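You operate a simulated robot arm through the tools that you are given. There is no shell and no other tool.

The job below is to be done with a simulated robot arm. You get a single attempt, and the scene is never put back.

JOB
Trap 4 bar in the black gauge, bleed the rig, then let the gauge down.
Fine: wind up, selector to SHUT, bleed open; last the selector back to the gauge's port.

Only the result counts: the job must be done as asked and must still hold three seconds after the hand-in. Knocking over, shifting, dropping, spilling or breaking anything else fails it.

ROBOT AND FRAMES
A 6-joint arm with a two-finger parallel gripper, fixed in place. Base frame: the origin is at the foot of the arm, x ahead of it, y to its left, z up; the work surface is at about z = 31. Units: mm, rad, N and s.
With the tool pointing down near the work surface it reaches from about 140 to 580 mm from the base axis. Its first joint turns from -1.152 to 1.152 rad. Payload 2.1 kg.
The TCP is the grasp point between the finger pads, 30 mm short of the fingertips. In the tool frame z runs along the fingers and y along their closing line. The gripper opens to 94 mm. The fingers are 28 mm wide and 10 mm thick; the gripper's body (50 by 96 mm) begins 55 mm behind the TCP.
Orientation is told as [roll, pitch, yaw] about the base's x, y, z axes, in that order, counted from this pose: with the fingers straight down and closing along the base's y, the tool's x points along the base's -x, its y along +y and its z along -z.

CONTROLS
- The arm moves only by the tool play_rows. Its argument "motion" is a list of rows, each a list of 7 numbers: the shift along the tool's x, y, z in units of 250 mm (1.0 is 250 mm), then the turn, a rotation vector about the tool's x, y, z in units of 45 degrees (1.0 is 45 degrees), then the finger opening in m, from 0 to 0.094. In form: [[x, y, z, rx, ry, rz, claw], ...]. A call has 1 to 20 rows; each row is the pose to reach, as a shift and turn from the pose commanded when the call began, along the tool's axes at that moment. A call with a number of a shift or a turn outside -1 to 1 is refused whole. Each row takes 0.2 s and may step no farther than 50 mm and 0.15 rad from the row before; otherwise, or with a gripper value out of range, the whole call is refused. Where a pose cannot be reached the arm comes as near as it can. A force on the tool above 40 N (or 10 N above the force at the start of the call, whichever is more), or a blocked arm, ends the call early, and 0.2 s more pass. Each finger travels about 72 mm/s and halts on what it meets, pressing with about 22 N; the grip force reading is that of the motor and also rises with nothing between the fingers. The clock runs only during rows and for 0.2 s after the last one: add rows that repeat a pose to give the fingers time. The reply holds the time, the measured pose of the TCP, the force on the tool along the base axes, the opening and the grip force, in the units named above and with some noise, with the torque about the TCP (base axes, N m) and any sound that the robot's microphone picked up.
- Cameras (640 x 400 px; columns grow to the right, rows downward): "scene" is fixed at [55.4, -373.1, 486.3]; the picture's right is [0.76, -0.65, 0.00], its down [-0.36, -0.42, -0.83] and it looks along [0.54, 0.63, -0.55] (base axes); focal length 234 px, centre (320, 200). "wrist" rides on the gripper at [76, 14, -103] in the tool frame; the picture's right is [-0.18, 0.98, 0.00], its down [-0.75, -0.14, -0.64] and it looks along [-0.63, -0.12, 0.77] (tool axes); focal length 243 px, centre (320, 200). There is no depth. A picture from a camera that has moved, and an enlarged one, comes with that camera's place and axes in the base frame and with its lens.
- camera(camera): a new picture of that camera. The clock stands still meanwhile.
- zoom(camera, box): a new picture of the part [left, top, right, bottom] of that camera's present view, enlarged. The clock stands still meanwhile.
- hand_in(): hands the job in; it is judged then, once.

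Places have to be worked out from the pictures, the camera data and where the tool is seen. Open the gripper and draw the arm clear of the work before you hand the job in, unless the task says otherwise.

The tools are called after ">>>" by a JSON object that holds its "api" and its "payload". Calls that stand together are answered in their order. play_rows: Moves the arm, as the interface text tells. Its arguments: {"type":"object","properties":{"motion":{"type":"array","items":{"type":"array","items":{"type":"number"}}}},"required":["motion"]} The other tools are called the same way: camera (camera) takes a picture; zoom (camera, box) takes an enlarged picture of a part of a camera's view; hand_in () hands the job in.

At the start:

```text
time_s: 0.0
position: [348.6, 12.5, 363.4]
ee_rot: [0.001, -0.002, 0.0]
wrist_force: [0.2, 0.2, -0.8]
moment: [0.02, -0.01, -0.03]
width: 94.2
finger_force: 0.0
```

scene: 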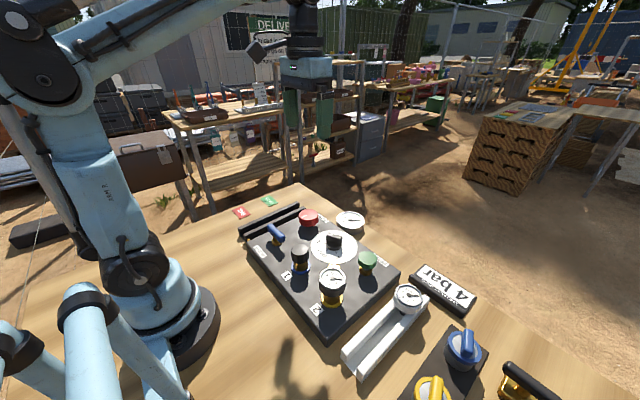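
wrist: 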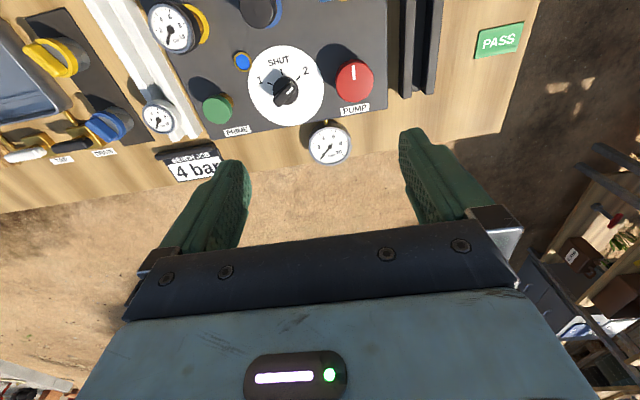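

I start by studying the panel closely; the pictures show a rig plate with selector, knobs, gauges, and a second block nearby.

>>> {"api": "zoom", "payload": {"camera": "scene", "box": [220, 180, 420, 350]}}

>>> {"api": "zoom", "payload": {"camera": "scene", "box": [330, 250, 570, 400]}}

>>> {"api": "zoom", "payload": {"camera": "wrist", "box": [130, 0, 400, 170]}}

>>> {"api": "zoom", "payload": {"camera": "wrist", "box": [0, 0, 240, 200]}}

```text
2.35 times, centred on (320, 265) of scene
camera zoom: at [55.4, -373.1, 486.3], right [0.76, -0.65, 0.0], down [-0.36, -0.42, -0.83], along [0.54, 0.63, -0.55], focal length 550 px, centre (320, 47)
```

zoom: 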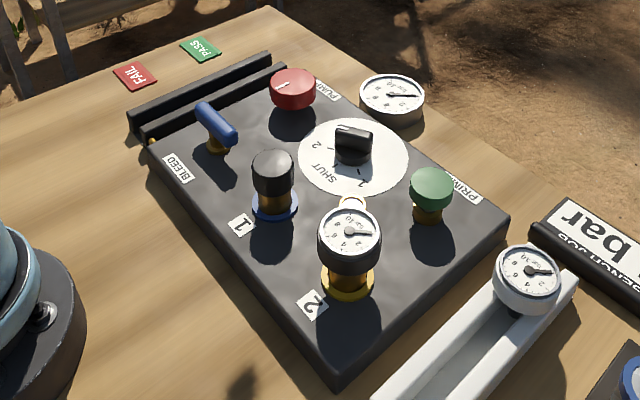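

```text
2.67 times, centred on (450, 325) of scene
camera zoom: at [55.4, -373.1, 486.3], right [0.76, -0.65, 0.0], down [-0.36, -0.42, -0.83], along [0.54, 0.63, -0.55], focal length 623 px, centre (-27, -133)
```

zoom: 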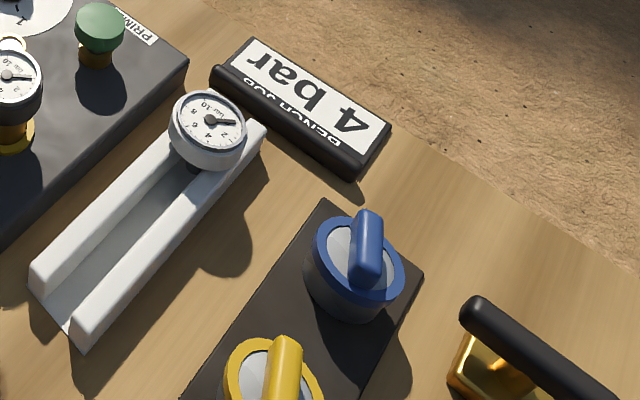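

```text
2.35 times, centred on (265, 85) of wrist
camera zoom: at [272.6, 25.8, 466.9], right [0.18, 0.98, 0.0], down [0.75, -0.14, 0.64], along [0.63, -0.12, -0.77], focal length 571 px, centre (449, 471)
```

zoom: 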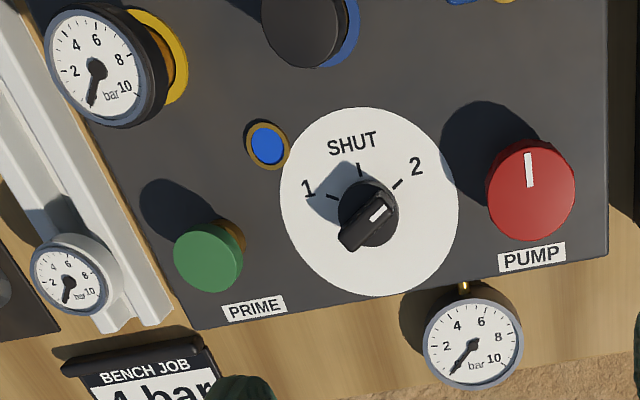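

```text
2.00 times, centred on (120, 100) of wrist
camera zoom: at [272.6, 25.8, 466.9], right [0.18, 0.98, 0.0], down [0.75, -0.14, 0.64], along [0.63, -0.12, -0.77], focal length 485 px, centre (720, 400)
```

zoom: 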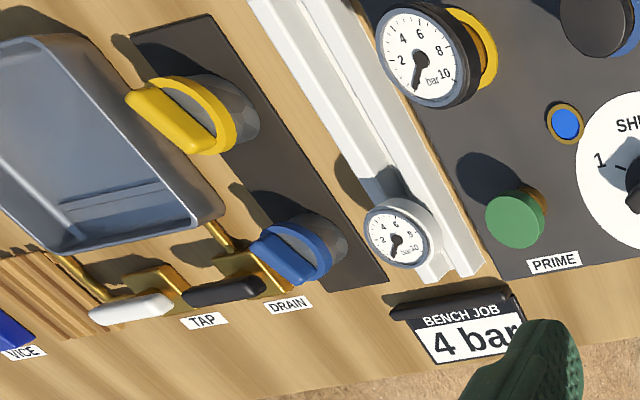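

The panel appears to have the selector at about (377,-51), pump (378,57), prime (380,-162), bleed lever (272,58), port 1 cap (267,-58) and black gauge on port 2 (266,-164). I zoom further on the bleed lever, selector and the rest.

>>> {"api": "zoom", "payload": {"camera": "scene", "box": [236, 195, 316, 255]}}

>>> {"api": "zoom", "payload": {"camera": "scene", "box": [290, 205, 390, 275]}}

>>> {"api": "zoom", "payload": {"camera": "scene", "box": [280, 240, 380, 320]}}

>>> {"api": "zoom", "payload": {"camera": "wrist", "box": [230, 40, 390, 180]}}

```text
6.67 times, centred on (276, 225) of scene
camera zoom: at [55.4, -373.1, 486.3], right [0.76, -0.65, 0.0], down [-0.36, -0.42, -0.83], along [0.54, 0.63, -0.55], focal length 1558 px, centre (613, 33)
```

zoom: 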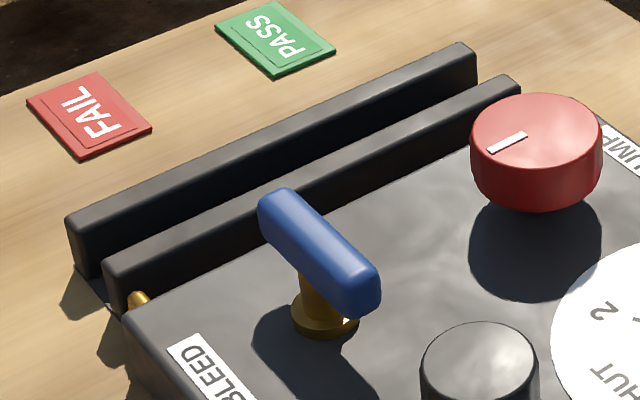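

```text
5.71 times, centred on (340, 240) of scene
camera zoom: at [55.4, -373.1, 486.3], right [0.76, -0.65, 0.0], down [-0.36, -0.42, -0.83], along [0.54, 0.63, -0.55], focal length 1336 px, centre (206, -29)
```

zoom: 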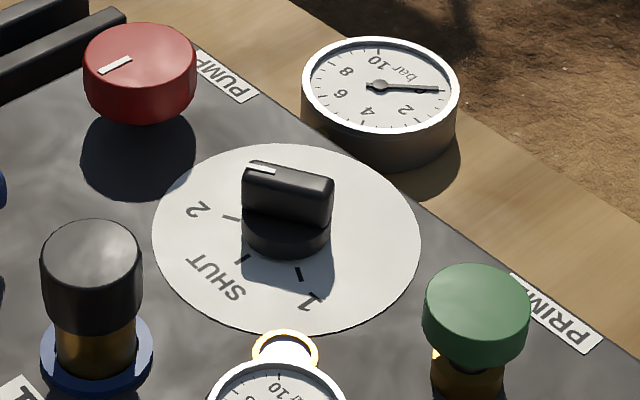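

```text
5.00 times, centred on (330, 280) of scene
camera zoom: at [55.4, -373.1, 486.3], right [0.76, -0.65, 0.0], down [-0.36, -0.42, -0.83], along [0.54, 0.63, -0.55], focal length 1169 px, centre (270, -200)
```

zoom: 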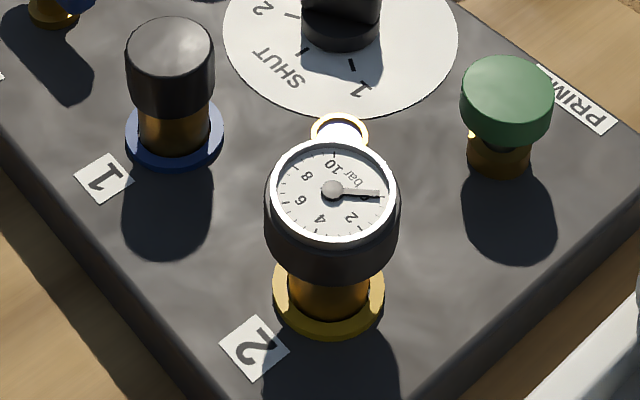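

```text
2.86 times, centred on (310, 110) of wrist
camera zoom: at [272.6, 25.8, 466.9], right [0.18, 0.98, 0.0], down [0.75, -0.14, 0.64], along [0.63, -0.12, -0.77], focal length 693 px, centre (349, 457)
```

zoom: 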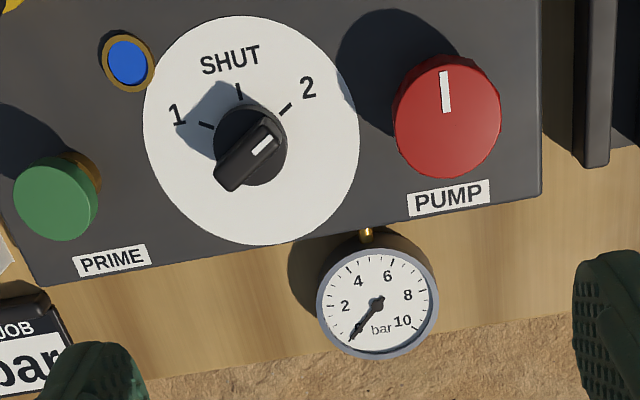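

The selector's white mark points to 2, both gauges sit at zero, and the bleed T-lever lies roughly along y. I tilt the wrist so its camera looks straight down on the panel for a better survey.

>>> {"api": "play_rows", "payload": {"motion": [[0.032, -0.042, 0, 0, 0.144, 0, 0.094], [0.064, -0.083, 0, 0, 0.289, 0, 0.094], [0.097, -0.125, 0, 0, 0.433, 0, 0.094], [0.129, -0.167, 0, 0, 0.577, 0, 0.094], [0.162, -0.208, 0, 0, 0.722, 0, 0.094], [0.194, -0.25, 0, 0, 0.866, 0, 0.094], [0.194, -0.25, 0, 0, 0.866, 0, 0.094]]}}

>>> {"api": "camera", "payload": {"camera": "wrist"}}

>>> {"api": "camera", "payload": {"camera": "scene"}}

```text
time_s: 1.0
position: [324.4, -25.2, 360.5]
ee_rot: [-0.004, 0.388, -0.01]
wrist_force: [4.5, 0.3, -12.1]
moment: [-0.14, 0.07, -0.06]
width: 94.3
finger_force: 0.1
stopped in row 4: the force on the tool passed its limit at 98 N (the readings are from after the stop); the commanded pose is now the measured one
```

```text
taken
camera wrist: at [292.6, -12.3, 486.0], right [0.18, 0.98, -0.07], down [0.94, -0.15, 0.31], along [0.29, -0.12, -0.95], focal length 243 px, centre (320, 200)
```

wrist: 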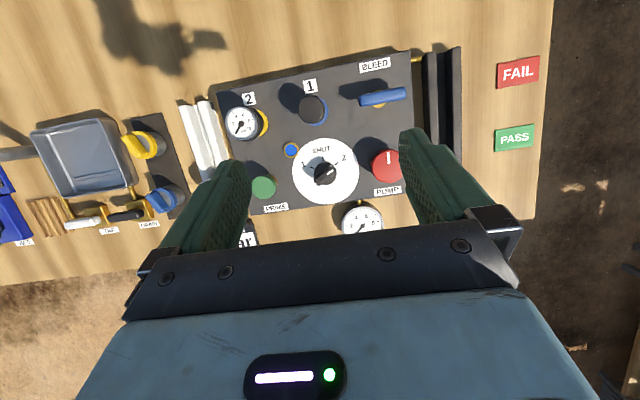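

```text
taken
```

scene: 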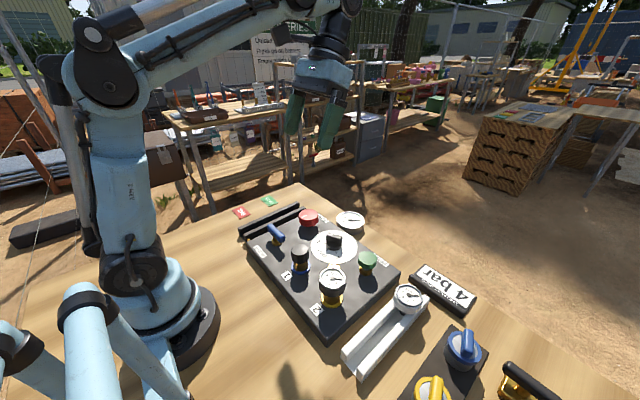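

The call stopped at pitch 0.39 (probably near a wrist limit or from motion), nothing was touched; the view is good. I zoom into the panel.

>>> {"api": "zoom", "payload": {"camera": "wrist", "box": [200, 40, 440, 190]}}

>>> {"api": "zoom", "payload": {"camera": "wrist", "box": [340, 40, 430, 120]}}

>>> {"api": "zoom", "payload": {"camera": "wrist", "box": [210, 80, 350, 200]}}

>>> {"api": "zoom", "payload": {"camera": "wrist", "box": [0, 80, 240, 250]}}

```text
2.67 times, centred on (320, 115) of wrist
camera zoom: at [292.6, -12.3, 486.0], right [0.18, 0.98, -0.07], down [0.94, -0.15, 0.31], along [0.29, -0.12, -0.95], focal length 647 px, centre (320, 427)
```

zoom: 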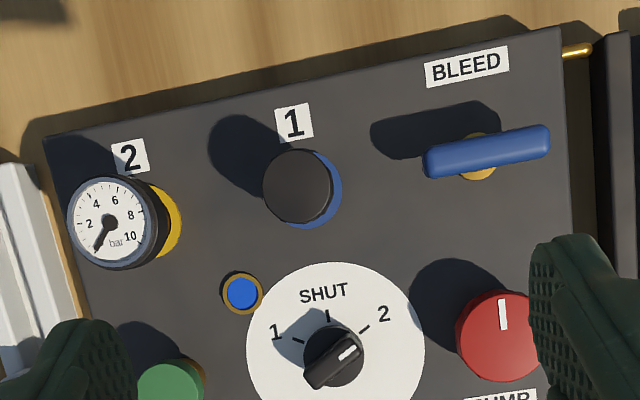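

```text
5.00 times, centred on (385, 80) of wrist
camera zoom: at [292.6, -12.3, 486.0], right [0.18, 0.98, -0.07], down [0.94, -0.15, 0.31], along [0.29, -0.12, -0.95], focal length 1213 px, centre (-5, 800)
```

zoom: 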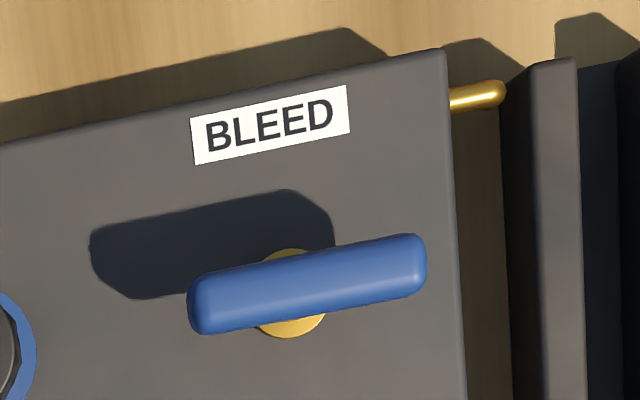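

```text
3.33 times, centred on (280, 140) of wrist
camera zoom: at [292.6, -12.3, 486.0], right [0.18, 0.98, -0.07], down [0.94, -0.15, 0.31], along [0.29, -0.12, -0.95], focal length 809 px, centre (453, 400)
```

zoom: 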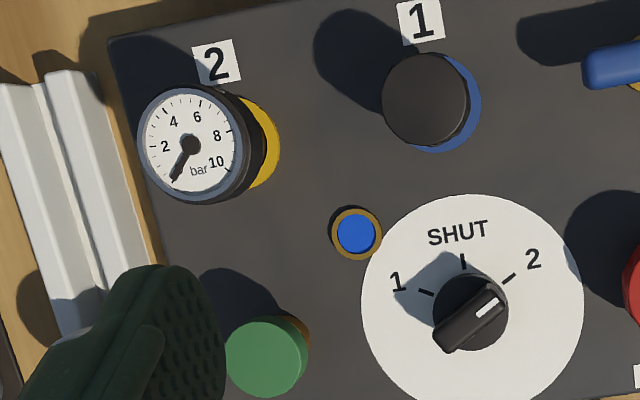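

```text
2.35 times, centred on (120, 165) of wrist
camera zoom: at [292.6, -12.3, 486.0], right [0.18, 0.98, -0.07], down [0.94, -0.15, 0.31], along [0.29, -0.12, -0.95], focal length 571 px, centre (791, 282)
```

zoom: 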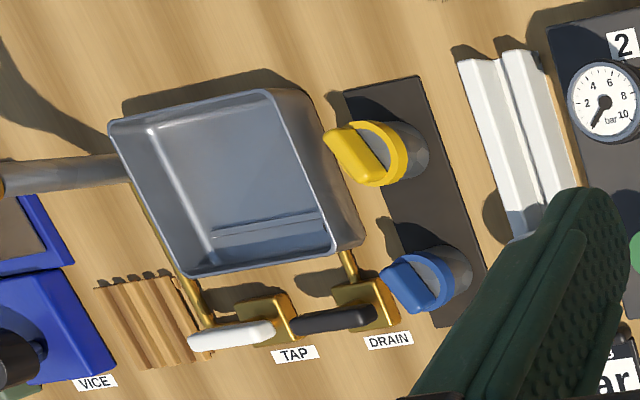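

The plate's top seems near z≈45–55, with corners around (206,-210) and (207,115). I bring the tool back to vertical and hover above the pump knob at about (375,57,190) for closer pictures.

>>> {"api": "play_rows", "payload": {"motion": [[-0.055, 0.041, 0.069, 0, -0.062, 0, 0.094], [-0.111, 0.082, 0.139, 0, -0.124, 0, 0.094], [-0.167, 0.123, 0.208, 0, -0.185, 0, 0.094], [-0.222, 0.164, 0.277, 0, -0.247, 0, 0.094], [-0.278, 0.205, 0.347, 0, -0.309, 0, 0.094], [-0.334, 0.246, 0.416, 0, -0.371, 0, 0.094], [-0.389, 0.288, 0.486, 0, -0.432, 0, 0.094], [-0.445, 0.329, 0.555, 0, -0.494, 0, 0.094], [-0.445, 0.329, 0.555, 0, -0.494, 0, 0.094]]}}

>>> {"api": "camera", "payload": {"camera": "wrist"}}

>>> {"api": "camera", "payload": {"camera": "scene"}}

```text
time_s: 3.0
position: [375.2, 55.3, 189.0]
ee_rot: [0.0, 0.0, -0.008]
wrist_force: [-0.7, -0.6, -1.2]
moment: [-0.04, 0.01, 0.01]
width: 94.1
finger_force: 0.1
```

```text
taken
camera wrist: at [298.7, 69.4, 293.7], right [0.19, 0.98, 0.0], down [0.75, -0.15, 0.64], along [0.63, -0.12, -0.77], focal length 243 px, centre (320, 200)
```

wrist: 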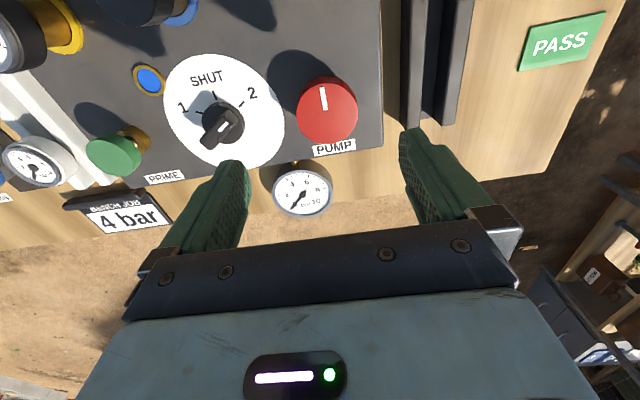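

```text
taken
```

scene: 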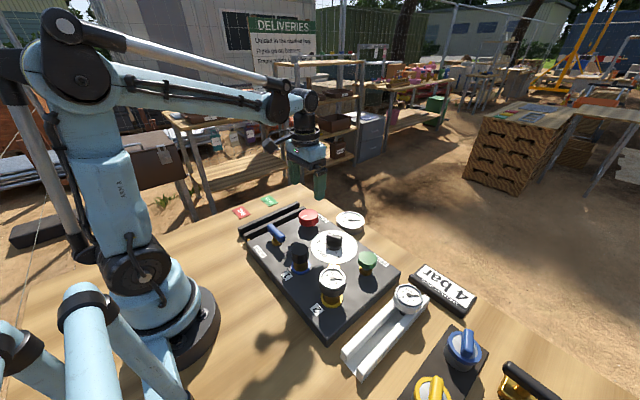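

I zoom in on this view to refine the pump knob and selector positions.

>>> {"api": "zoom", "payload": {"camera": "wrist", "box": [140, 40, 400, 220]}}

>>> {"api": "zoom", "payload": {"camera": "scene", "box": [270, 140, 370, 240]}}

```text
2.22 times, centred on (270, 130) of wrist
camera zoom: at [298.7, 69.4, 293.7], right [0.19, 0.98, 0.0], down [0.75, -0.15, 0.64], along [0.63, -0.12, -0.77], focal length 539 px, centre (431, 356)
```

zoom: 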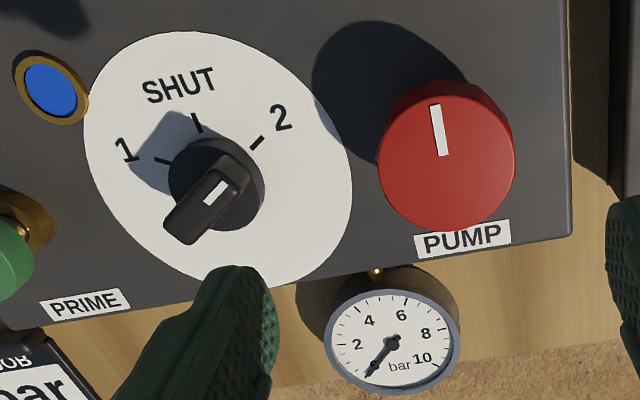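

```text
4.00 times, centred on (320, 190) of scene
camera zoom: at [55.4, -373.1, 486.3], right [0.76, -0.65, 0.0], down [-0.36, -0.42, -0.83], along [0.54, 0.63, -0.55], focal length 935 px, centre (320, 240)
```

zoom: 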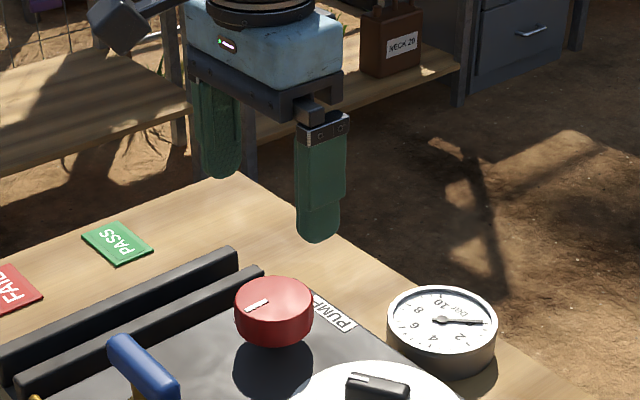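

The pump knob's top sits at about (377.5,58,75), diameter ≈56 mm. I drop to just above it with an 80 mm opening and check alignment before closing.

>>> {"api": "play_rows", "payload": {"motion": [[-0.003, 0.004, 0.08, 0, 0, 0, 0.08], [-0.006, 0.008, 0.16, 0, 0, 0, 0.08], [-0.009, 0.011, 0.24, 0, 0, 0, 0.08], [-0.009, 0.011, 0.296, 0, 0, 0, 0.08], [-0.009, 0.011, 0.296, 0, 0, 0, 0.08]]}}

>>> {"api": "zoom", "payload": {"camera": "scene", "box": [260, 150, 380, 250]}}

>>> {"api": "camera", "payload": {"camera": "wrist"}}

```text
time_s: 4.2
position: [376.1, 56.6, 115.8]
ee_rot: [-0.001, 0.004, -0.007]
wrist_force: [-0.2, -0.1, 0.0]
moment: [0.01, 0.0, 0.0]
width: 80.2
finger_force: 0.2
```

```text
4.00 times, centred on (320, 200) of scene
camera zoom: at [55.4, -373.1, 486.3], right [0.76, -0.65, 0.0], down [-0.36, -0.42, -0.83], along [0.54, 0.63, -0.55], focal length 935 px, centre (320, 200)
```

zoom: 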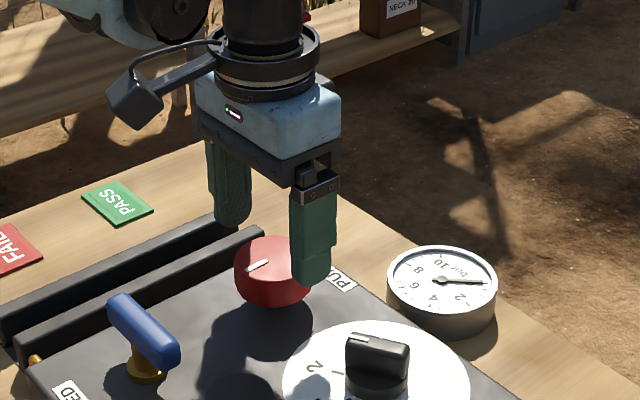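

```text
taken
camera wrist: at [300.9, 72.1, 220.1], right [0.19, 0.98, 0.0], down [0.75, -0.15, 0.64], along [0.63, -0.12, -0.77], focal length 243 px, centre (320, 200)
```

wrist: 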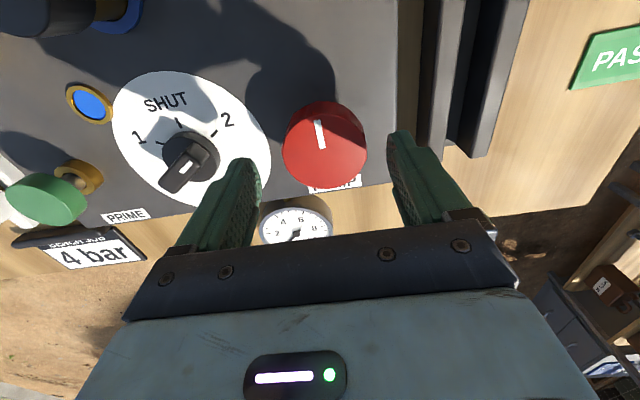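

Alignment is good (knob centre about 2–3 mm toward +y). I descend to TCP z≈86 and close on the pump knob.

>>> {"api": "play_rows", "payload": {"motion": [[0, 0.01, 0.04, 0, 0, 0, 0.08], [0, 0.01, 0.08, 0, 0, 0, 0.08], [0, 0.01, 0.12, 0, 0, 0, 0.08], [0, 0.01, 0.12, 0, 0, 0, 0.08], [0, 0.01, 0.12, 0, 0, 0, 0.05], [0, 0.01, 0.12, 0, 0, 0, 0.05], [0, 0.01, 0.12, 0, 0, 0, 0.05]]}}

>>> {"api": "zoom", "payload": {"camera": "scene", "box": [260, 150, 380, 250]}}

>>> {"api": "camera", "payload": {"camera": "wrist"}}

```text
time_s: 5.8
position: [376.6, 60.7, 86.2]
ee_rot: [-0.002, 0.002, -0.005]
wrist_force: [1.9, -0.4, -8.5]
moment: [0.57, 0.12, -0.03]
width: 55.6
finger_force: 44.4
```

```text
4.00 times, centred on (320, 200) of scene
camera zoom: at [55.5, -373.1, 486.3], right [0.76, -0.65, 0.0], down [-0.36, -0.42, -0.83], along [0.54, 0.63, -0.55], focal length 935 px, centre (320, 200)
```

zoom: 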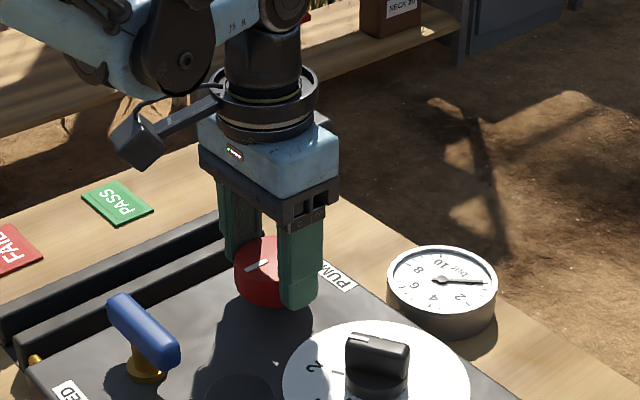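

```text
taken
camera wrist: at [301.4, 74.2, 190.2], right [0.19, 0.98, 0.0], down [0.75, -0.15, 0.64], along [0.63, -0.12, -0.77], focal length 243 px, centre (320, 200)
```

wrist: 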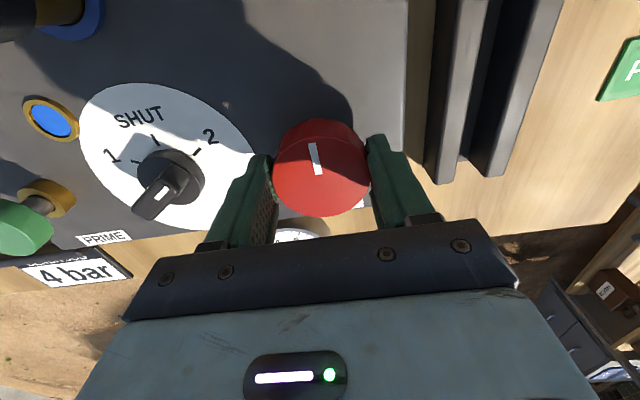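

The knob is held at 55.6 mm wide. I wind it gently clockwise (seen from above) by about 0.4 rad and check the gauges.

>>> {"api": "play_rows", "payload": {"motion": [[0, 0, 0, 0, 0, 0.1, 0.05], [0, 0, 0, 0, 0, 0.2, 0.05], [0, 0, 0, 0, 0, 0.3, 0.05], [0, 0, 0, 0, 0, 0.4, 0.05], [0, 0, 0, 0, 0, 0.5, 0.05], [0, 0, 0, 0, 0, 0.5, 0.05]]}}

>>> {"api": "zoom", "payload": {"camera": "scene", "box": [260, 150, 380, 250]}}

>>> {"api": "zoom", "payload": {"camera": "scene", "box": [280, 240, 380, 320]}}

>>> {"api": "camera", "payload": {"camera": "wrist"}}

```text
time_s: 7.2
position: [377.6, 61.0, 86.8]
ee_rot: [0.001, 0.001, -0.4]
wrist_force: [14.9, 20.9, -30.2]
moment: [-0.07, 0.41, 0.05]
width: 55.6
finger_force: 44.6
```

```text
4.00 times, centred on (320, 200) of scene
camera zoom: at [55.6, -373.1, 486.3], right [0.76, -0.65, 0.0], down [-0.36, -0.42, -0.83], along [0.54, 0.63, -0.56], focal length 935 px, centre (320, 200)
```

zoom: 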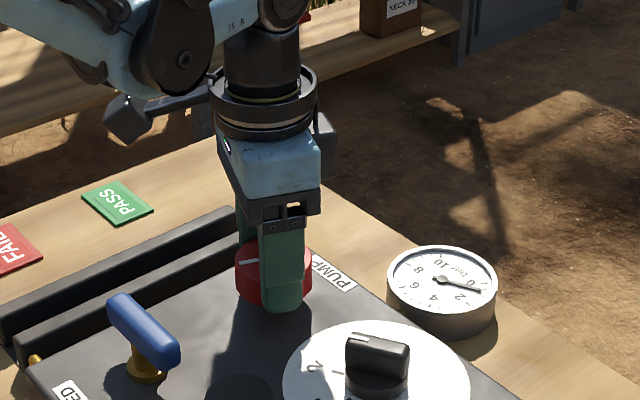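

```text
5.00 times, centred on (330, 280) of scene
camera zoom: at [55.6, -373.1, 486.3], right [0.76, -0.65, 0.0], down [-0.36, -0.42, -0.83], along [0.54, 0.63, -0.56], focal length 1169 px, centre (270, -200)
```

zoom: 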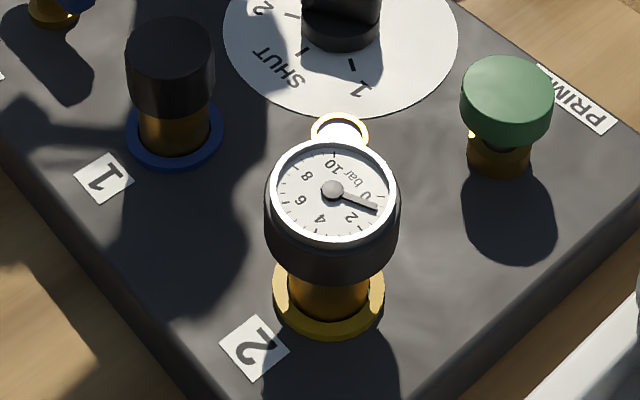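

```text
taken
camera wrist: at [312.8, 103.2, 190.2], right [0.55, 0.83, 0.0], down [0.64, -0.42, 0.64], along [0.54, -0.35, -0.77], focal length 243 px, centre (320, 200)
```

wrist: 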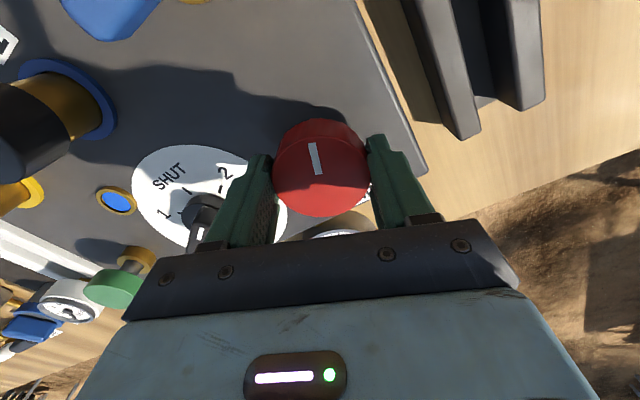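

Both gauges now read roughly 0.7 bar, so clockwise winding works, the bleed is shut and the system is primed. Side force is near 40 N, so I release the knob and see the free pose and whether the pressure holds.

>>> {"api": "play_rows", "payload": {"motion": [[0, 0, 0, 0, 0, 0, 0.06], [0, 0, 0, 0, 0, 0, 0.075], [0, 0, 0, 0, 0, 0, 0.075]]}}

>>> {"api": "zoom", "payload": {"camera": "scene", "box": [280, 240, 380, 320]}}

>>> {"api": "camera", "payload": {"camera": "wrist"}}

```text
time_s: 8.0
position: [377.7, 59.9, 86.6]
ee_rot: [-0.005, 0.002, -0.399]
wrist_force: [-0.1, 0.0, 0.4]
moment: [-0.02, -0.01, 0.02]
width: 75.0
finger_force: 0.1
```

```text
5.00 times, centred on (330, 280) of scene
camera zoom: at [55.4, -373.1, 486.3], right [0.76, -0.65, 0.0], down [-0.36, -0.42, -0.83], along [0.54, 0.63, -0.55], focal length 1169 px, centre (270, -200)
```

zoom: 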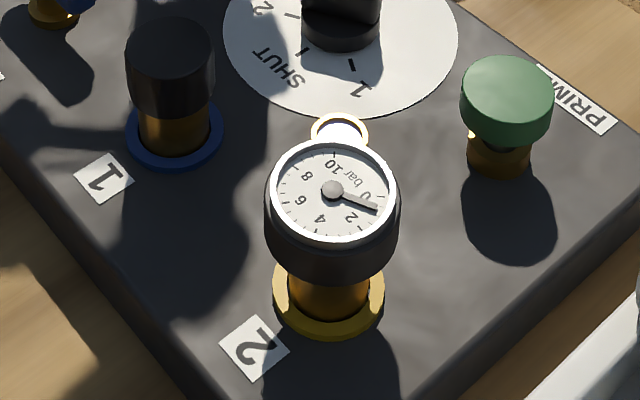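

```text
taken
camera wrist: at [312.5, 102.1, 190.5], right [0.55, 0.83, 0.0], down [0.64, -0.42, 0.64], along [0.53, -0.36, -0.77], focal length 243 px, centre (320, 200)
```

wrist: 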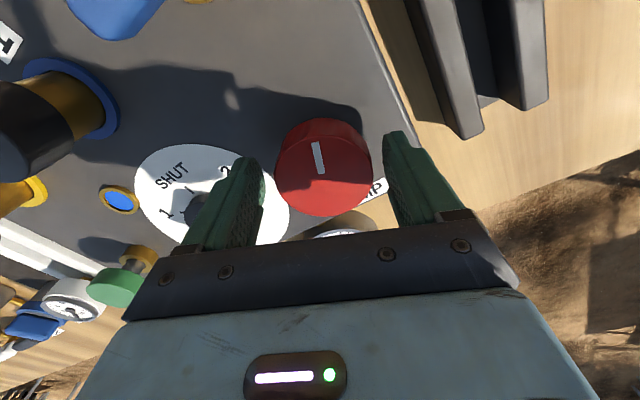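

Pressure holds with the knob released. I rotate the open gripper back counter-clockwise by 45°, shifting about 1 mm toward the knob's centre.

>>> {"api": "play_rows", "payload": {"motion": [[0, 0.005, 0, 0, 0, -0.16, 0.075], [0, 0.005, 0, 0, 0, -0.33, 0.075], [0, 0.005, 0, 0, 0, -0.5, 0.075], [0, 0.005, 0, 0, 0, -0.67, 0.075], [0, 0.005, 0, 0, 0, -0.84, 0.075], [0, 0.005, 0, 0, 0, -1.0, 0.075], [0, 0.005, 0, 0, 0, -1.0, 0.075]]}}

>>> {"api": "camera", "payload": {"camera": "wrist"}}

```text
time_s: 9.6
position: [377.1, 61.2, 85.8]
ee_rot: [-0.002, 0.003, 0.388]
wrist_force: [0.9, 0.1, -0.1]
moment: [0.01, -0.01, 0.0]
width: 75.0
finger_force: 0.2
```

```text
taken
camera wrist: at [301.1, 44.7, 190.1], right [-0.2, 0.98, 0.0], down [0.75, 0.16, 0.64], along [0.63, 0.13, -0.77], focal length 243 px, centre (320, 200)
```

wrist: 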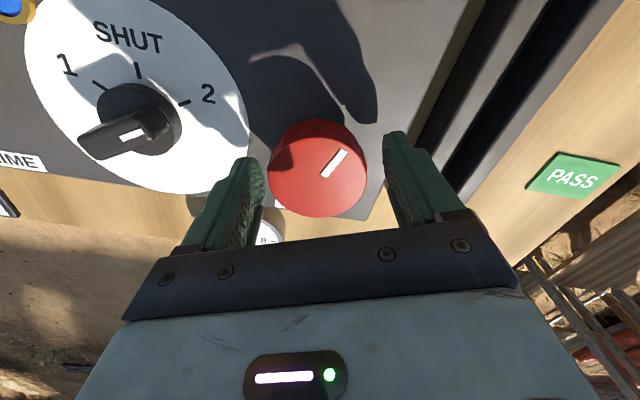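

I zoom in on the wrist view to measure the knob's offset between the fingers.

>>> {"api": "zoom", "payload": {"camera": "wrist", "box": [220, 90, 420, 250]}}

>>> {"api": "zoom", "payload": {"camera": "scene", "box": [270, 180, 350, 240]}}

```text
2.50 times, centred on (320, 170) of wrist
camera zoom: at [301.1, 44.7, 190.1], right [-0.2, 0.98, 0.0], down [0.75, 0.16, 0.64], along [0.63, 0.13, -0.77], focal length 606 px, centre (320, 275)
```

zoom: 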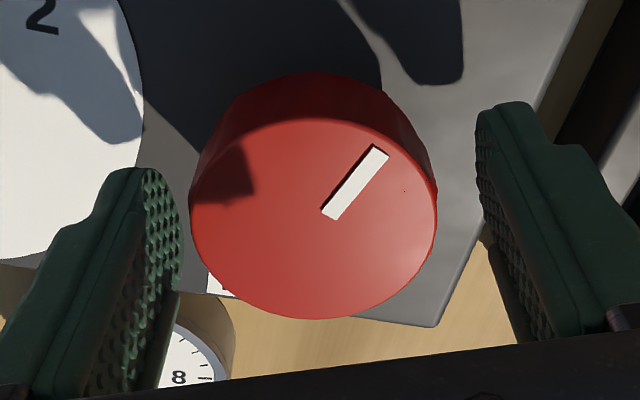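

```text
6.67 times, centred on (310, 210) of scene
camera zoom: at [55.4, -373.1, 486.3], right [0.76, -0.65, 0.0], down [-0.36, -0.42, -0.83], along [0.54, 0.63, -0.55], focal length 1558 px, centre (387, 133)
```

zoom: 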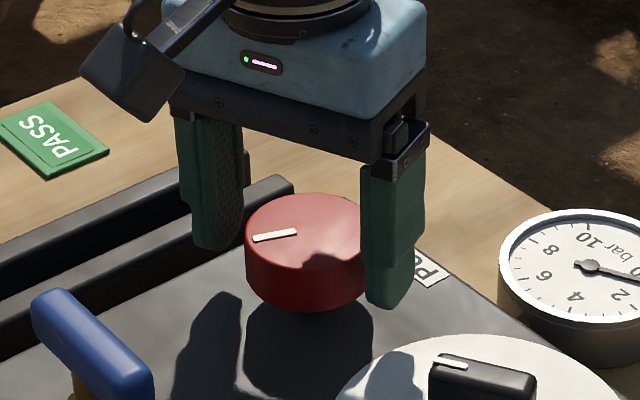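

The knob's centre is about (378,60), only ~1.5 mm off the TCP axis. I shift 1 mm, close, and wind clockwise a full 45°.

>>> {"api": "play_rows", "payload": {"motion": [[0, -0.004, 0, 0, 0, 0, 0.06], [0, -0.004, 0, 0, 0, 0, 0.05], [0, -0.004, 0, 0, 0, 0, 0.05], [0, -0.004, 0, 0, 0, 0.1, 0.05], [0, -0.004, 0, 0, 0, 0.2, 0.05], [0, -0.004, 0, 0, 0, 0.3, 0.05], [0, -0.004, 0, 0, 0, 0.4, 0.05], [0, -0.004, 0, 0, 0, 0.5, 0.05], [0, -0.004, 0, 0, 0, 0.6, 0.05], [0, -0.004, 0, 0, 0, 0.7, 0.05], [0, -0.004, 0, 0, 0, 0.8, 0.05], [0, -0.004, 0, 0, 0, 0.9, 0.05], [0, -0.004, 0, 0, 0, 1.0, 0.05], [0, -0.004, 0, 0, 0, 1.0, 0.05]]}}

>>> {"api": "zoom", "payload": {"camera": "scene", "box": [280, 240, 380, 320]}}

>>> {"api": "zoom", "payload": {"camera": "scene", "box": [270, 180, 390, 260]}}

```text
time_s: 12.6
position: [377.5, 60.2, 86.6]
ee_rot: [-0.002, 0.003, -0.401]
wrist_force: [7.7, -3.0, -9.0]
moment: [0.25, -0.96, -0.03]
width: 55.7
finger_force: 45.4
```

```text
5.00 times, centred on (330, 280) of scene
camera zoom: at [55.5, -373.1, 486.3], right [0.76, -0.65, 0.0], down [-0.36, -0.42, -0.83], along [0.54, 0.63, -0.55], focal length 1169 px, centre (270, -200)
```

zoom: 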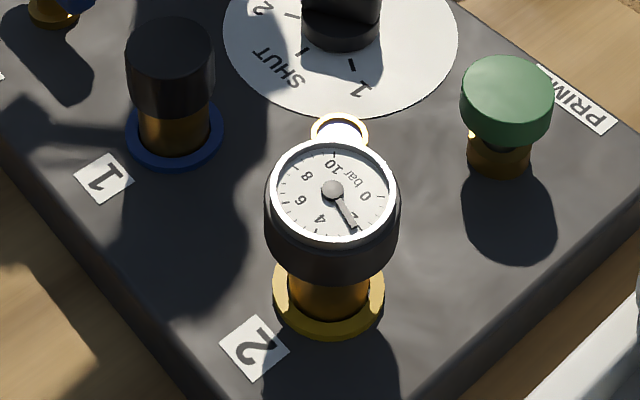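

```text
5.00 times, centred on (330, 220) of scene
camera zoom: at [55.5, -373.1, 486.3], right [0.76, -0.65, 0.0], down [-0.36, -0.42, -0.83], along [0.54, 0.63, -0.55], focal length 1169 px, centre (270, 100)
```

zoom: 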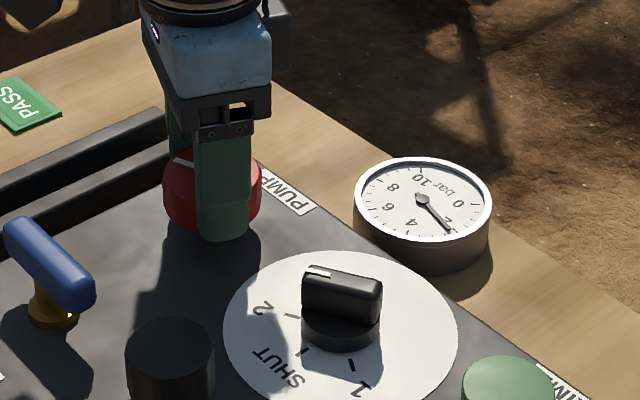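

Both gauges now read a bit above 2 bar. I zoom in tighter to read them precisely.

>>> {"api": "zoom", "payload": {"camera": "scene", "box": [316, 264, 350, 292]}}

>>> {"api": "zoom", "payload": {"camera": "scene", "box": [332, 206, 372, 236]}}

```text
14.29 times, centred on (333, 278) of scene
camera zoom: at [55.5, -373.1, 486.3], right [0.76, -0.65, 0.0], down [-0.36, -0.42, -0.83], along [0.54, 0.63, -0.55], focal length 3340 px, centre (134, -914)
```

zoom: 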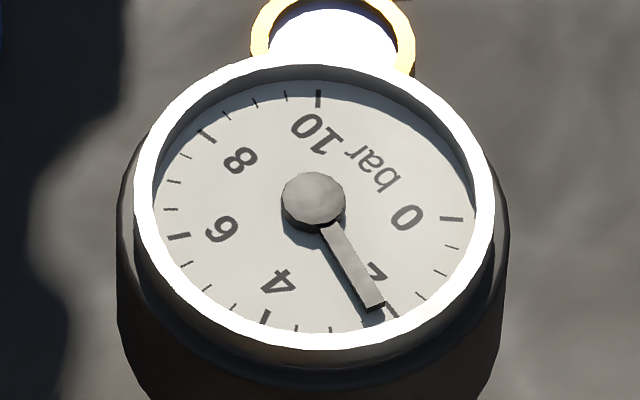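

```text
13.33 times, centred on (352, 221) of scene
camera zoom: at [55.5, -373.1, 486.3], right [0.76, -0.65, 0.0], down [-0.36, -0.42, -0.83], along [0.54, 0.63, -0.55], focal length 3117 px, centre (-107, -80)
```

zoom: 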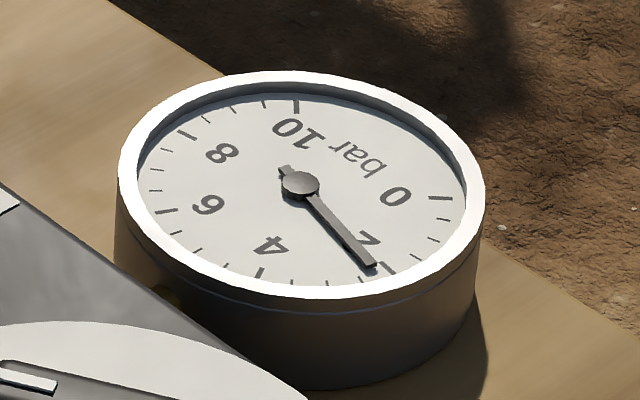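

The black gauge reads about 2.3 bar after 1.185 rad in total, i.e. ~1.93 bar/rad, so ~0.88 rad remains. I release, rotate back 45° and regrip.

>>> {"api": "play_rows", "payload": {"motion": [[0, 0, 0, 0, 0, 0, 0.065], [0, 0, 0, 0, 0, 0, 0.075], [0, 0, 0, 0, 0, 0, 0.075], [0, 0, 0, 0, 0, -0.16, 0.075], [0, 0, 0, 0, 0, -0.33, 0.075], [0, 0, 0, 0, 0, -0.5, 0.075], [0, 0, 0, 0, 0, -0.67, 0.075], [0, 0, 0, 0, 0, -0.84, 0.075], [0, 0, 0, 0, 0, -1.0, 0.075], [0, 0, 0, 0, 0, -1.0, 0.075], [0, 0, 0, 0, 0, -1.0, 0.06], [0, 0, 0, 0, 0, -1.0, 0.05], [0, 0, 0, 0, 0, -1.0, 0.05]]}}

>>> {"api": "zoom", "payload": {"camera": "scene", "box": [316, 264, 350, 292]}}

```text
time_s: 15.4
position: [377.1, 59.3, 86.7]
ee_rot: [-0.006, 0.002, 0.384]
wrist_force: [7.9, -19.1, -5.0]
moment: [0.3, -0.16, -0.06]
width: 55.7
finger_force: 44.6
```

```text
14.29 times, centred on (333, 278) of scene
camera zoom: at [55.5, -373.2, 486.3], right [0.76, -0.65, 0.0], down [-0.36, -0.42, -0.83], along [0.54, 0.63, -0.55], focal length 3340 px, centre (134, -914)
```

zoom: 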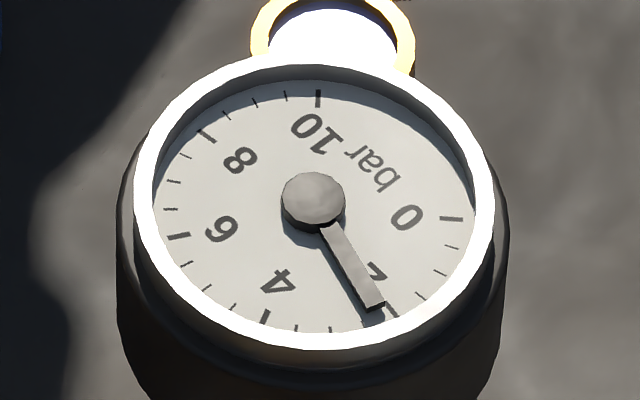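

Pressure is unchanged. A side force indicates the knob centre is ~1 mm toward −tool-y; I correct and wind another 45°.

>>> {"api": "play_rows", "payload": {"motion": [[0, -0.004, 0, 0, 0, 0, 0.05], [0, -0.004, 0, 0, 0, 0.1, 0.05], [0, -0.004, 0, 0, 0, 0.2, 0.05], [0, -0.004, 0, 0, 0, 0.3, 0.05], [0, -0.004, 0, 0, 0, 0.4, 0.05], [0, -0.004, 0, 0, 0, 0.5, 0.05], [0, -0.004, 0, 0, 0, 0.6, 0.05], [0, -0.004, 0, 0, 0, 0.7, 0.05], [0, -0.004, 0, 0, 0, 0.8, 0.05], [0, -0.004, 0, 0, 0, 0.9, 0.05], [0, -0.004, 0, 0, 0, 1.0, 0.05], [0, -0.004, 0, 0, 0, 1.0, 0.05]]}}

>>> {"api": "zoom", "payload": {"camera": "scene", "box": [316, 264, 350, 292]}}

>>> {"api": "zoom", "payload": {"camera": "scene", "box": [332, 206, 372, 236]}}

```text
time_s: 18.0
position: [378.2, 62.0, 84.8]
ee_rot: [0.001, 0.001, -0.401]
wrist_force: [0.4, 21.0, -4.7]
moment: [-0.21, 1.09, 0.04]
width: 55.7
finger_force: 45.1
```

```text
14.29 times, centred on (333, 278) of scene
camera zoom: at [55.5, -373.1, 486.3], right [0.76, -0.65, 0.0], down [-0.36, -0.42, -0.83], along [0.54, 0.63, -0.55], focal length 3340 px, centre (134, -914)
```

zoom: 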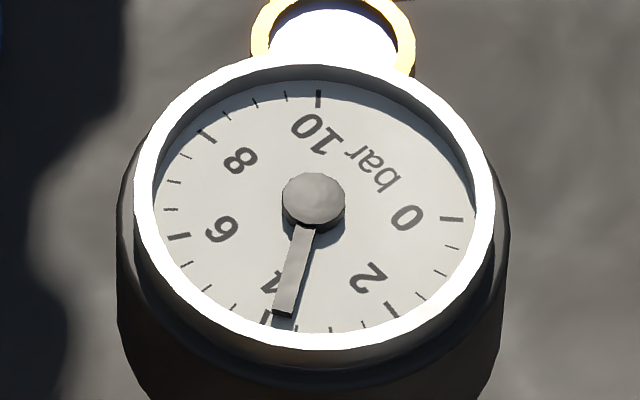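

```text
13.33 times, centred on (352, 221) of scene
camera zoom: at [55.5, -373.1, 486.3], right [0.76, -0.65, 0.0], down [-0.36, -0.42, -0.83], along [0.54, 0.63, -0.55], focal length 3117 px, centre (-107, -80)
```

zoom: 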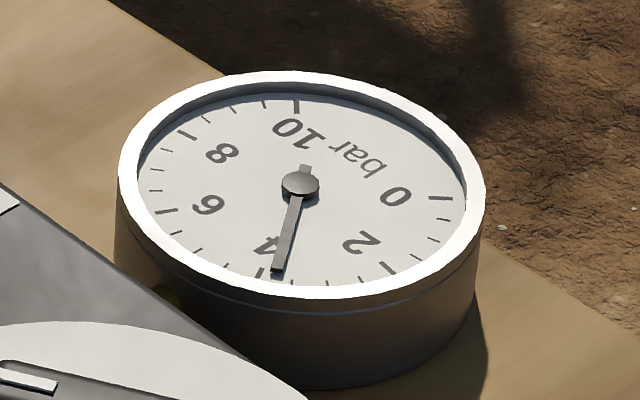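

Both gauges read about 3.77 bar. I wind a further ~0.12 rad to reach 4.

>>> {"api": "play_rows", "payload": {"motion": [[0, 0, 0, 0, 0, 0.05, 0.05], [0, 0, 0, 0, 0, 0.1, 0.05], [0, 0, 0, 0, 0, 0.15, 0.05], [0, 0, 0, 0, 0, 0.15, 0.05]]}}

>>> {"api": "zoom", "payload": {"camera": "scene", "box": [316, 264, 350, 292]}}

>>> {"api": "zoom", "payload": {"camera": "scene", "box": [332, 206, 372, 236]}}

```text
time_s: 19.0
position: [378.2, 61.4, 86.2]
ee_rot: [0.003, 0.003, -0.515]
wrist_force: [-1.8, 27.7, 18.2]
moment: [-0.17, -0.54, 0.07]
width: 55.5
finger_force: 45.2
```

```text
14.29 times, centred on (333, 278) of scene
camera zoom: at [55.4, -373.1, 486.3], right [0.76, -0.65, 0.0], down [-0.36, -0.42, -0.83], along [0.54, 0.63, -0.55], focal length 3340 px, centre (134, -914)
```

zoom: 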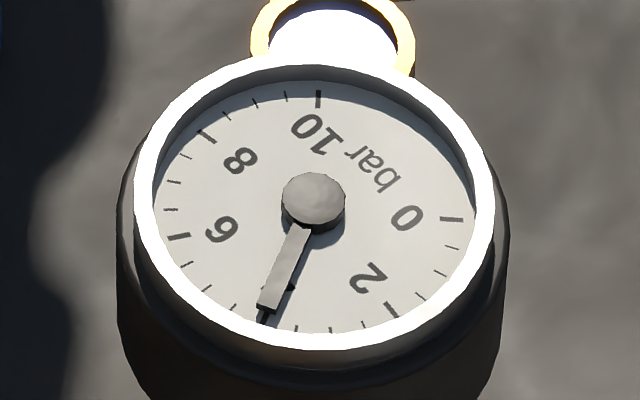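

```text
13.33 times, centred on (352, 221) of scene
camera zoom: at [55.4, -373.1, 486.3], right [0.76, -0.65, 0.0], down [-0.36, -0.42, -0.83], along [0.54, 0.63, -0.55], focal length 3117 px, centre (-107, -80)
```

zoom: 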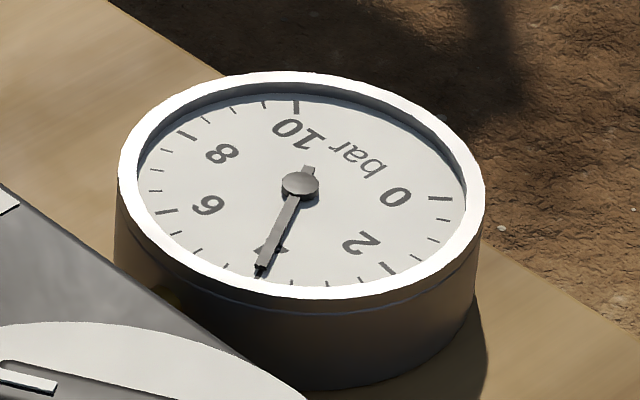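

Both gauges now sit at 4.0 bar. I open the fingers, rise clear, and move above the selector, turning back to yaw 0.

>>> {"api": "play_rows", "payload": {"motion": [[0, 0, 0, 0, 0, 0, 0.06], [0, 0, 0, 0, 0, 0, 0.075], [0, 0, 0, 0, 0, 0, 0.075], [0, 0, -0.12, 0, 0, 0, 0.075], [0, 0, -0.24, 0, 0, 0, 0.075], [-0.041, -0.076, -0.24, 0, 0, -0.131, 0.075], [-0.082, -0.152, -0.24, 0, 0, -0.262, 0.075], [-0.124, -0.228, -0.24, 0, 0, -0.394, 0.075], [-0.165, -0.304, -0.24, 0, 0, -0.525, 0.075], [-0.206, -0.38, -0.24, 0, 0, -0.656, 0.075], [-0.206, -0.38, -0.24, 0, 0, -0.656, 0.075]]}}

>>> {"api": "zoom", "payload": {"camera": "scene", "box": [316, 264, 350, 292]}}

>>> {"api": "camera", "payload": {"camera": "wrist"}}

>>> {"api": "zoom", "payload": {"camera": "scene", "box": [290, 170, 390, 250]}}

```text
time_s: 21.4
position: [377.4, -48.3, 146.7]
ee_rot: [-0.001, 0.002, -0.002]
wrist_force: [0.0, 0.7, 0.5]
moment: [-0.02, 0.0, 0.02]
width: 75.0
finger_force: 0.1
```

```text
14.29 times, centred on (333, 278) of scene
camera zoom: at [55.4, -373.1, 486.3], right [0.76, -0.65, 0.0], down [-0.36, -0.42, -0.83], along [0.54, 0.63, -0.55], focal length 3340 px, centre (134, -914)
```

zoom: 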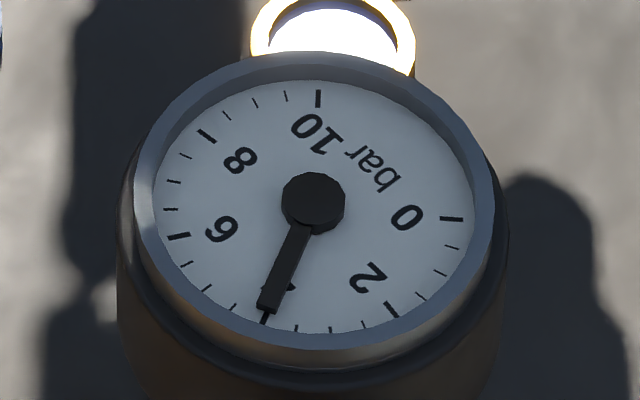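

```text
taken
camera wrist: at [301.4, -34.4, 251.5], right [0.19, 0.98, 0.0], down [0.75, -0.14, 0.64], along [0.63, -0.12, -0.77], focal length 243 px, centre (320, 200)
```

wrist: 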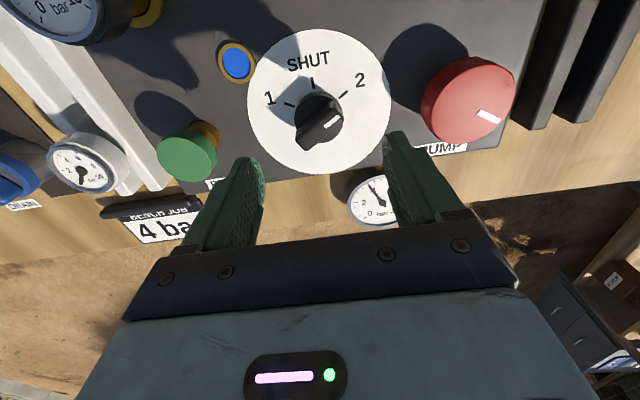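

```text
5.00 times, centred on (340, 210) of scene
camera zoom: at [55.4, -373.1, 486.3], right [0.76, -0.65, 0.0], down [-0.36, -0.42, -0.83], along [0.54, 0.63, -0.55], focal length 1169 px, centre (220, 150)
```

zoom: 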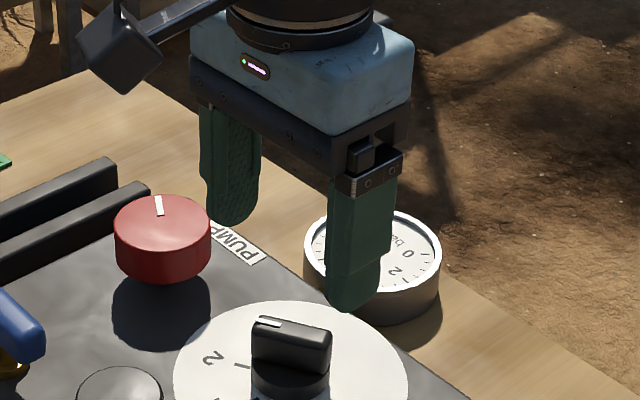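

Pressure still holds at ≈4 bar. I zoom on the selector to find its centre, bar direction and height.

>>> {"api": "zoom", "payload": {"camera": "wrist", "box": [240, 20, 400, 180]}}

>>> {"api": "zoom", "payload": {"camera": "scene", "box": [305, 225, 365, 270]}}

```text
2.50 times, centred on (320, 100) of wrist
camera zoom: at [301.4, -34.4, 251.5], right [0.19, 0.98, 0.0], down [0.75, -0.14, 0.64], along [0.63, -0.12, -0.77], focal length 606 px, centre (320, 450)
```

zoom: 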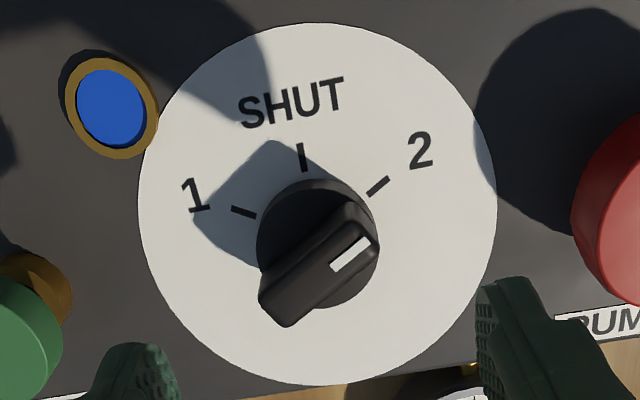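

```text
8.89 times, centred on (335, 248) of scene
camera zoom: at [55.4, -373.1, 486.3], right [0.76, -0.65, 0.0], down [-0.36, -0.42, -0.83], along [0.54, 0.63, -0.55], focal length 2078 px, centre (187, -222)
```

zoom: 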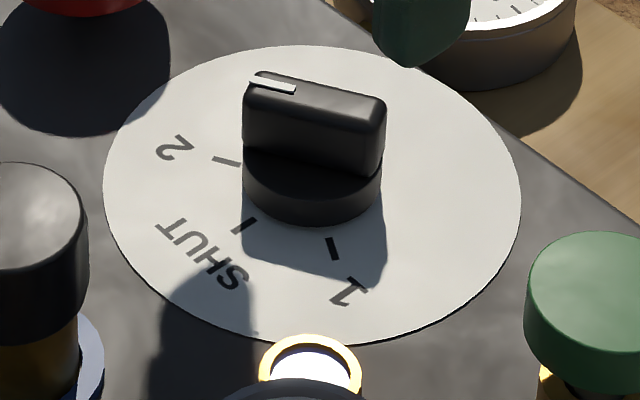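

The selector's centre comes out near (376,-49.4), detents about ±60° from SHUT (which lies toward −x). Gripping its bar at "2" needs yaw ≈ −60°, so I rotate the gripper clockwise in two steps while lowering a little.

>>> {"api": "play_rows", "payload": {"motion": [[0.001, -0.001, 0.01, 0, 0, 0.167, 0.075], [0.002, -0.002, 0.02, 0, 0, 0.334, 0.075], [0.003, -0.003, 0.03, 0, 0, 0.5, 0.075], [0.004, -0.004, 0.04, 0, 0, 0.667, 0.075], [0.005, -0.004, 0.05, 0, 0, 0.834, 0.075], [0.005, -0.004, 0.06, 0, 0, 1.0, 0.075]]}}

>>> {"api": "play_rows", "payload": {"motion": [[0, 0, 0.02, 0, 0, 0.167, 0.07], [0, 0, 0.05, 0, 0, 0.333, 0.07], [0, 0, 0.05, 0, 0, 0.333, 0.07]]}}

>>> {"api": "camera", "payload": {"camera": "wrist"}}

>>> {"api": "zoom", "payload": {"camera": "scene", "box": [290, 190, 390, 270]}}

```text
time_s: 22.8
position: [375.1, -50.3, 132.2]
ee_rot: [-0.004, 0.0, -0.791]
wrist_force: [-0.1, 0.9, 0.6]
moment: [0.01, 0.04, -0.05]
width: 74.8
finger_force: 0.1
```

```text
time_s: 23.6
position: [372.6, -49.6, 118.2]
ee_rot: [-0.005, 0.001, -1.052]
wrist_force: [1.3, 0.7, -0.1]
moment: [0.01, 0.0, 0.0]
width: 69.8
finger_force: 0.0
```

```text
taken
camera wrist: at [348.8, 23.1, 222.1], right [0.94, 0.33, 0.0], down [0.25, -0.72, 0.64], along [0.21, -0.61, -0.77], focal length 243 px, centre (320, 200)
```

wrist: 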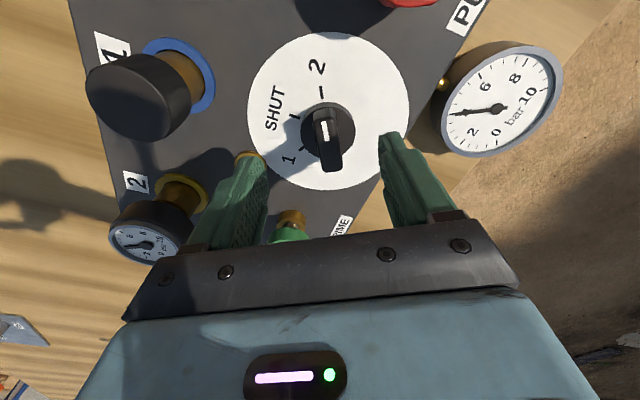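

```text
5.00 times, centred on (340, 230) of scene
camera zoom: at [55.4, -373.1, 486.3], right [0.76, -0.65, 0.0], down [-0.36, -0.42, -0.83], along [0.54, 0.63, -0.55], focal length 1169 px, centre (220, 50)
```

zoom: 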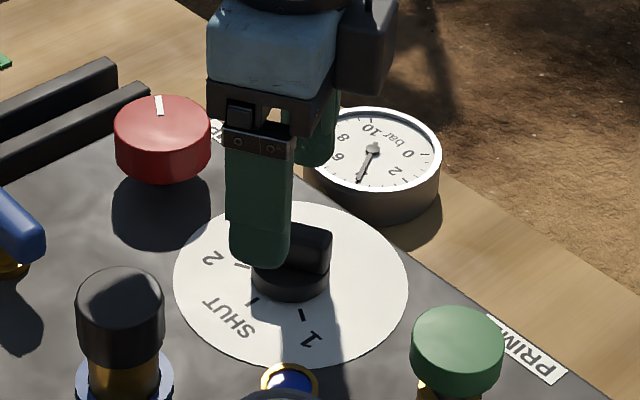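

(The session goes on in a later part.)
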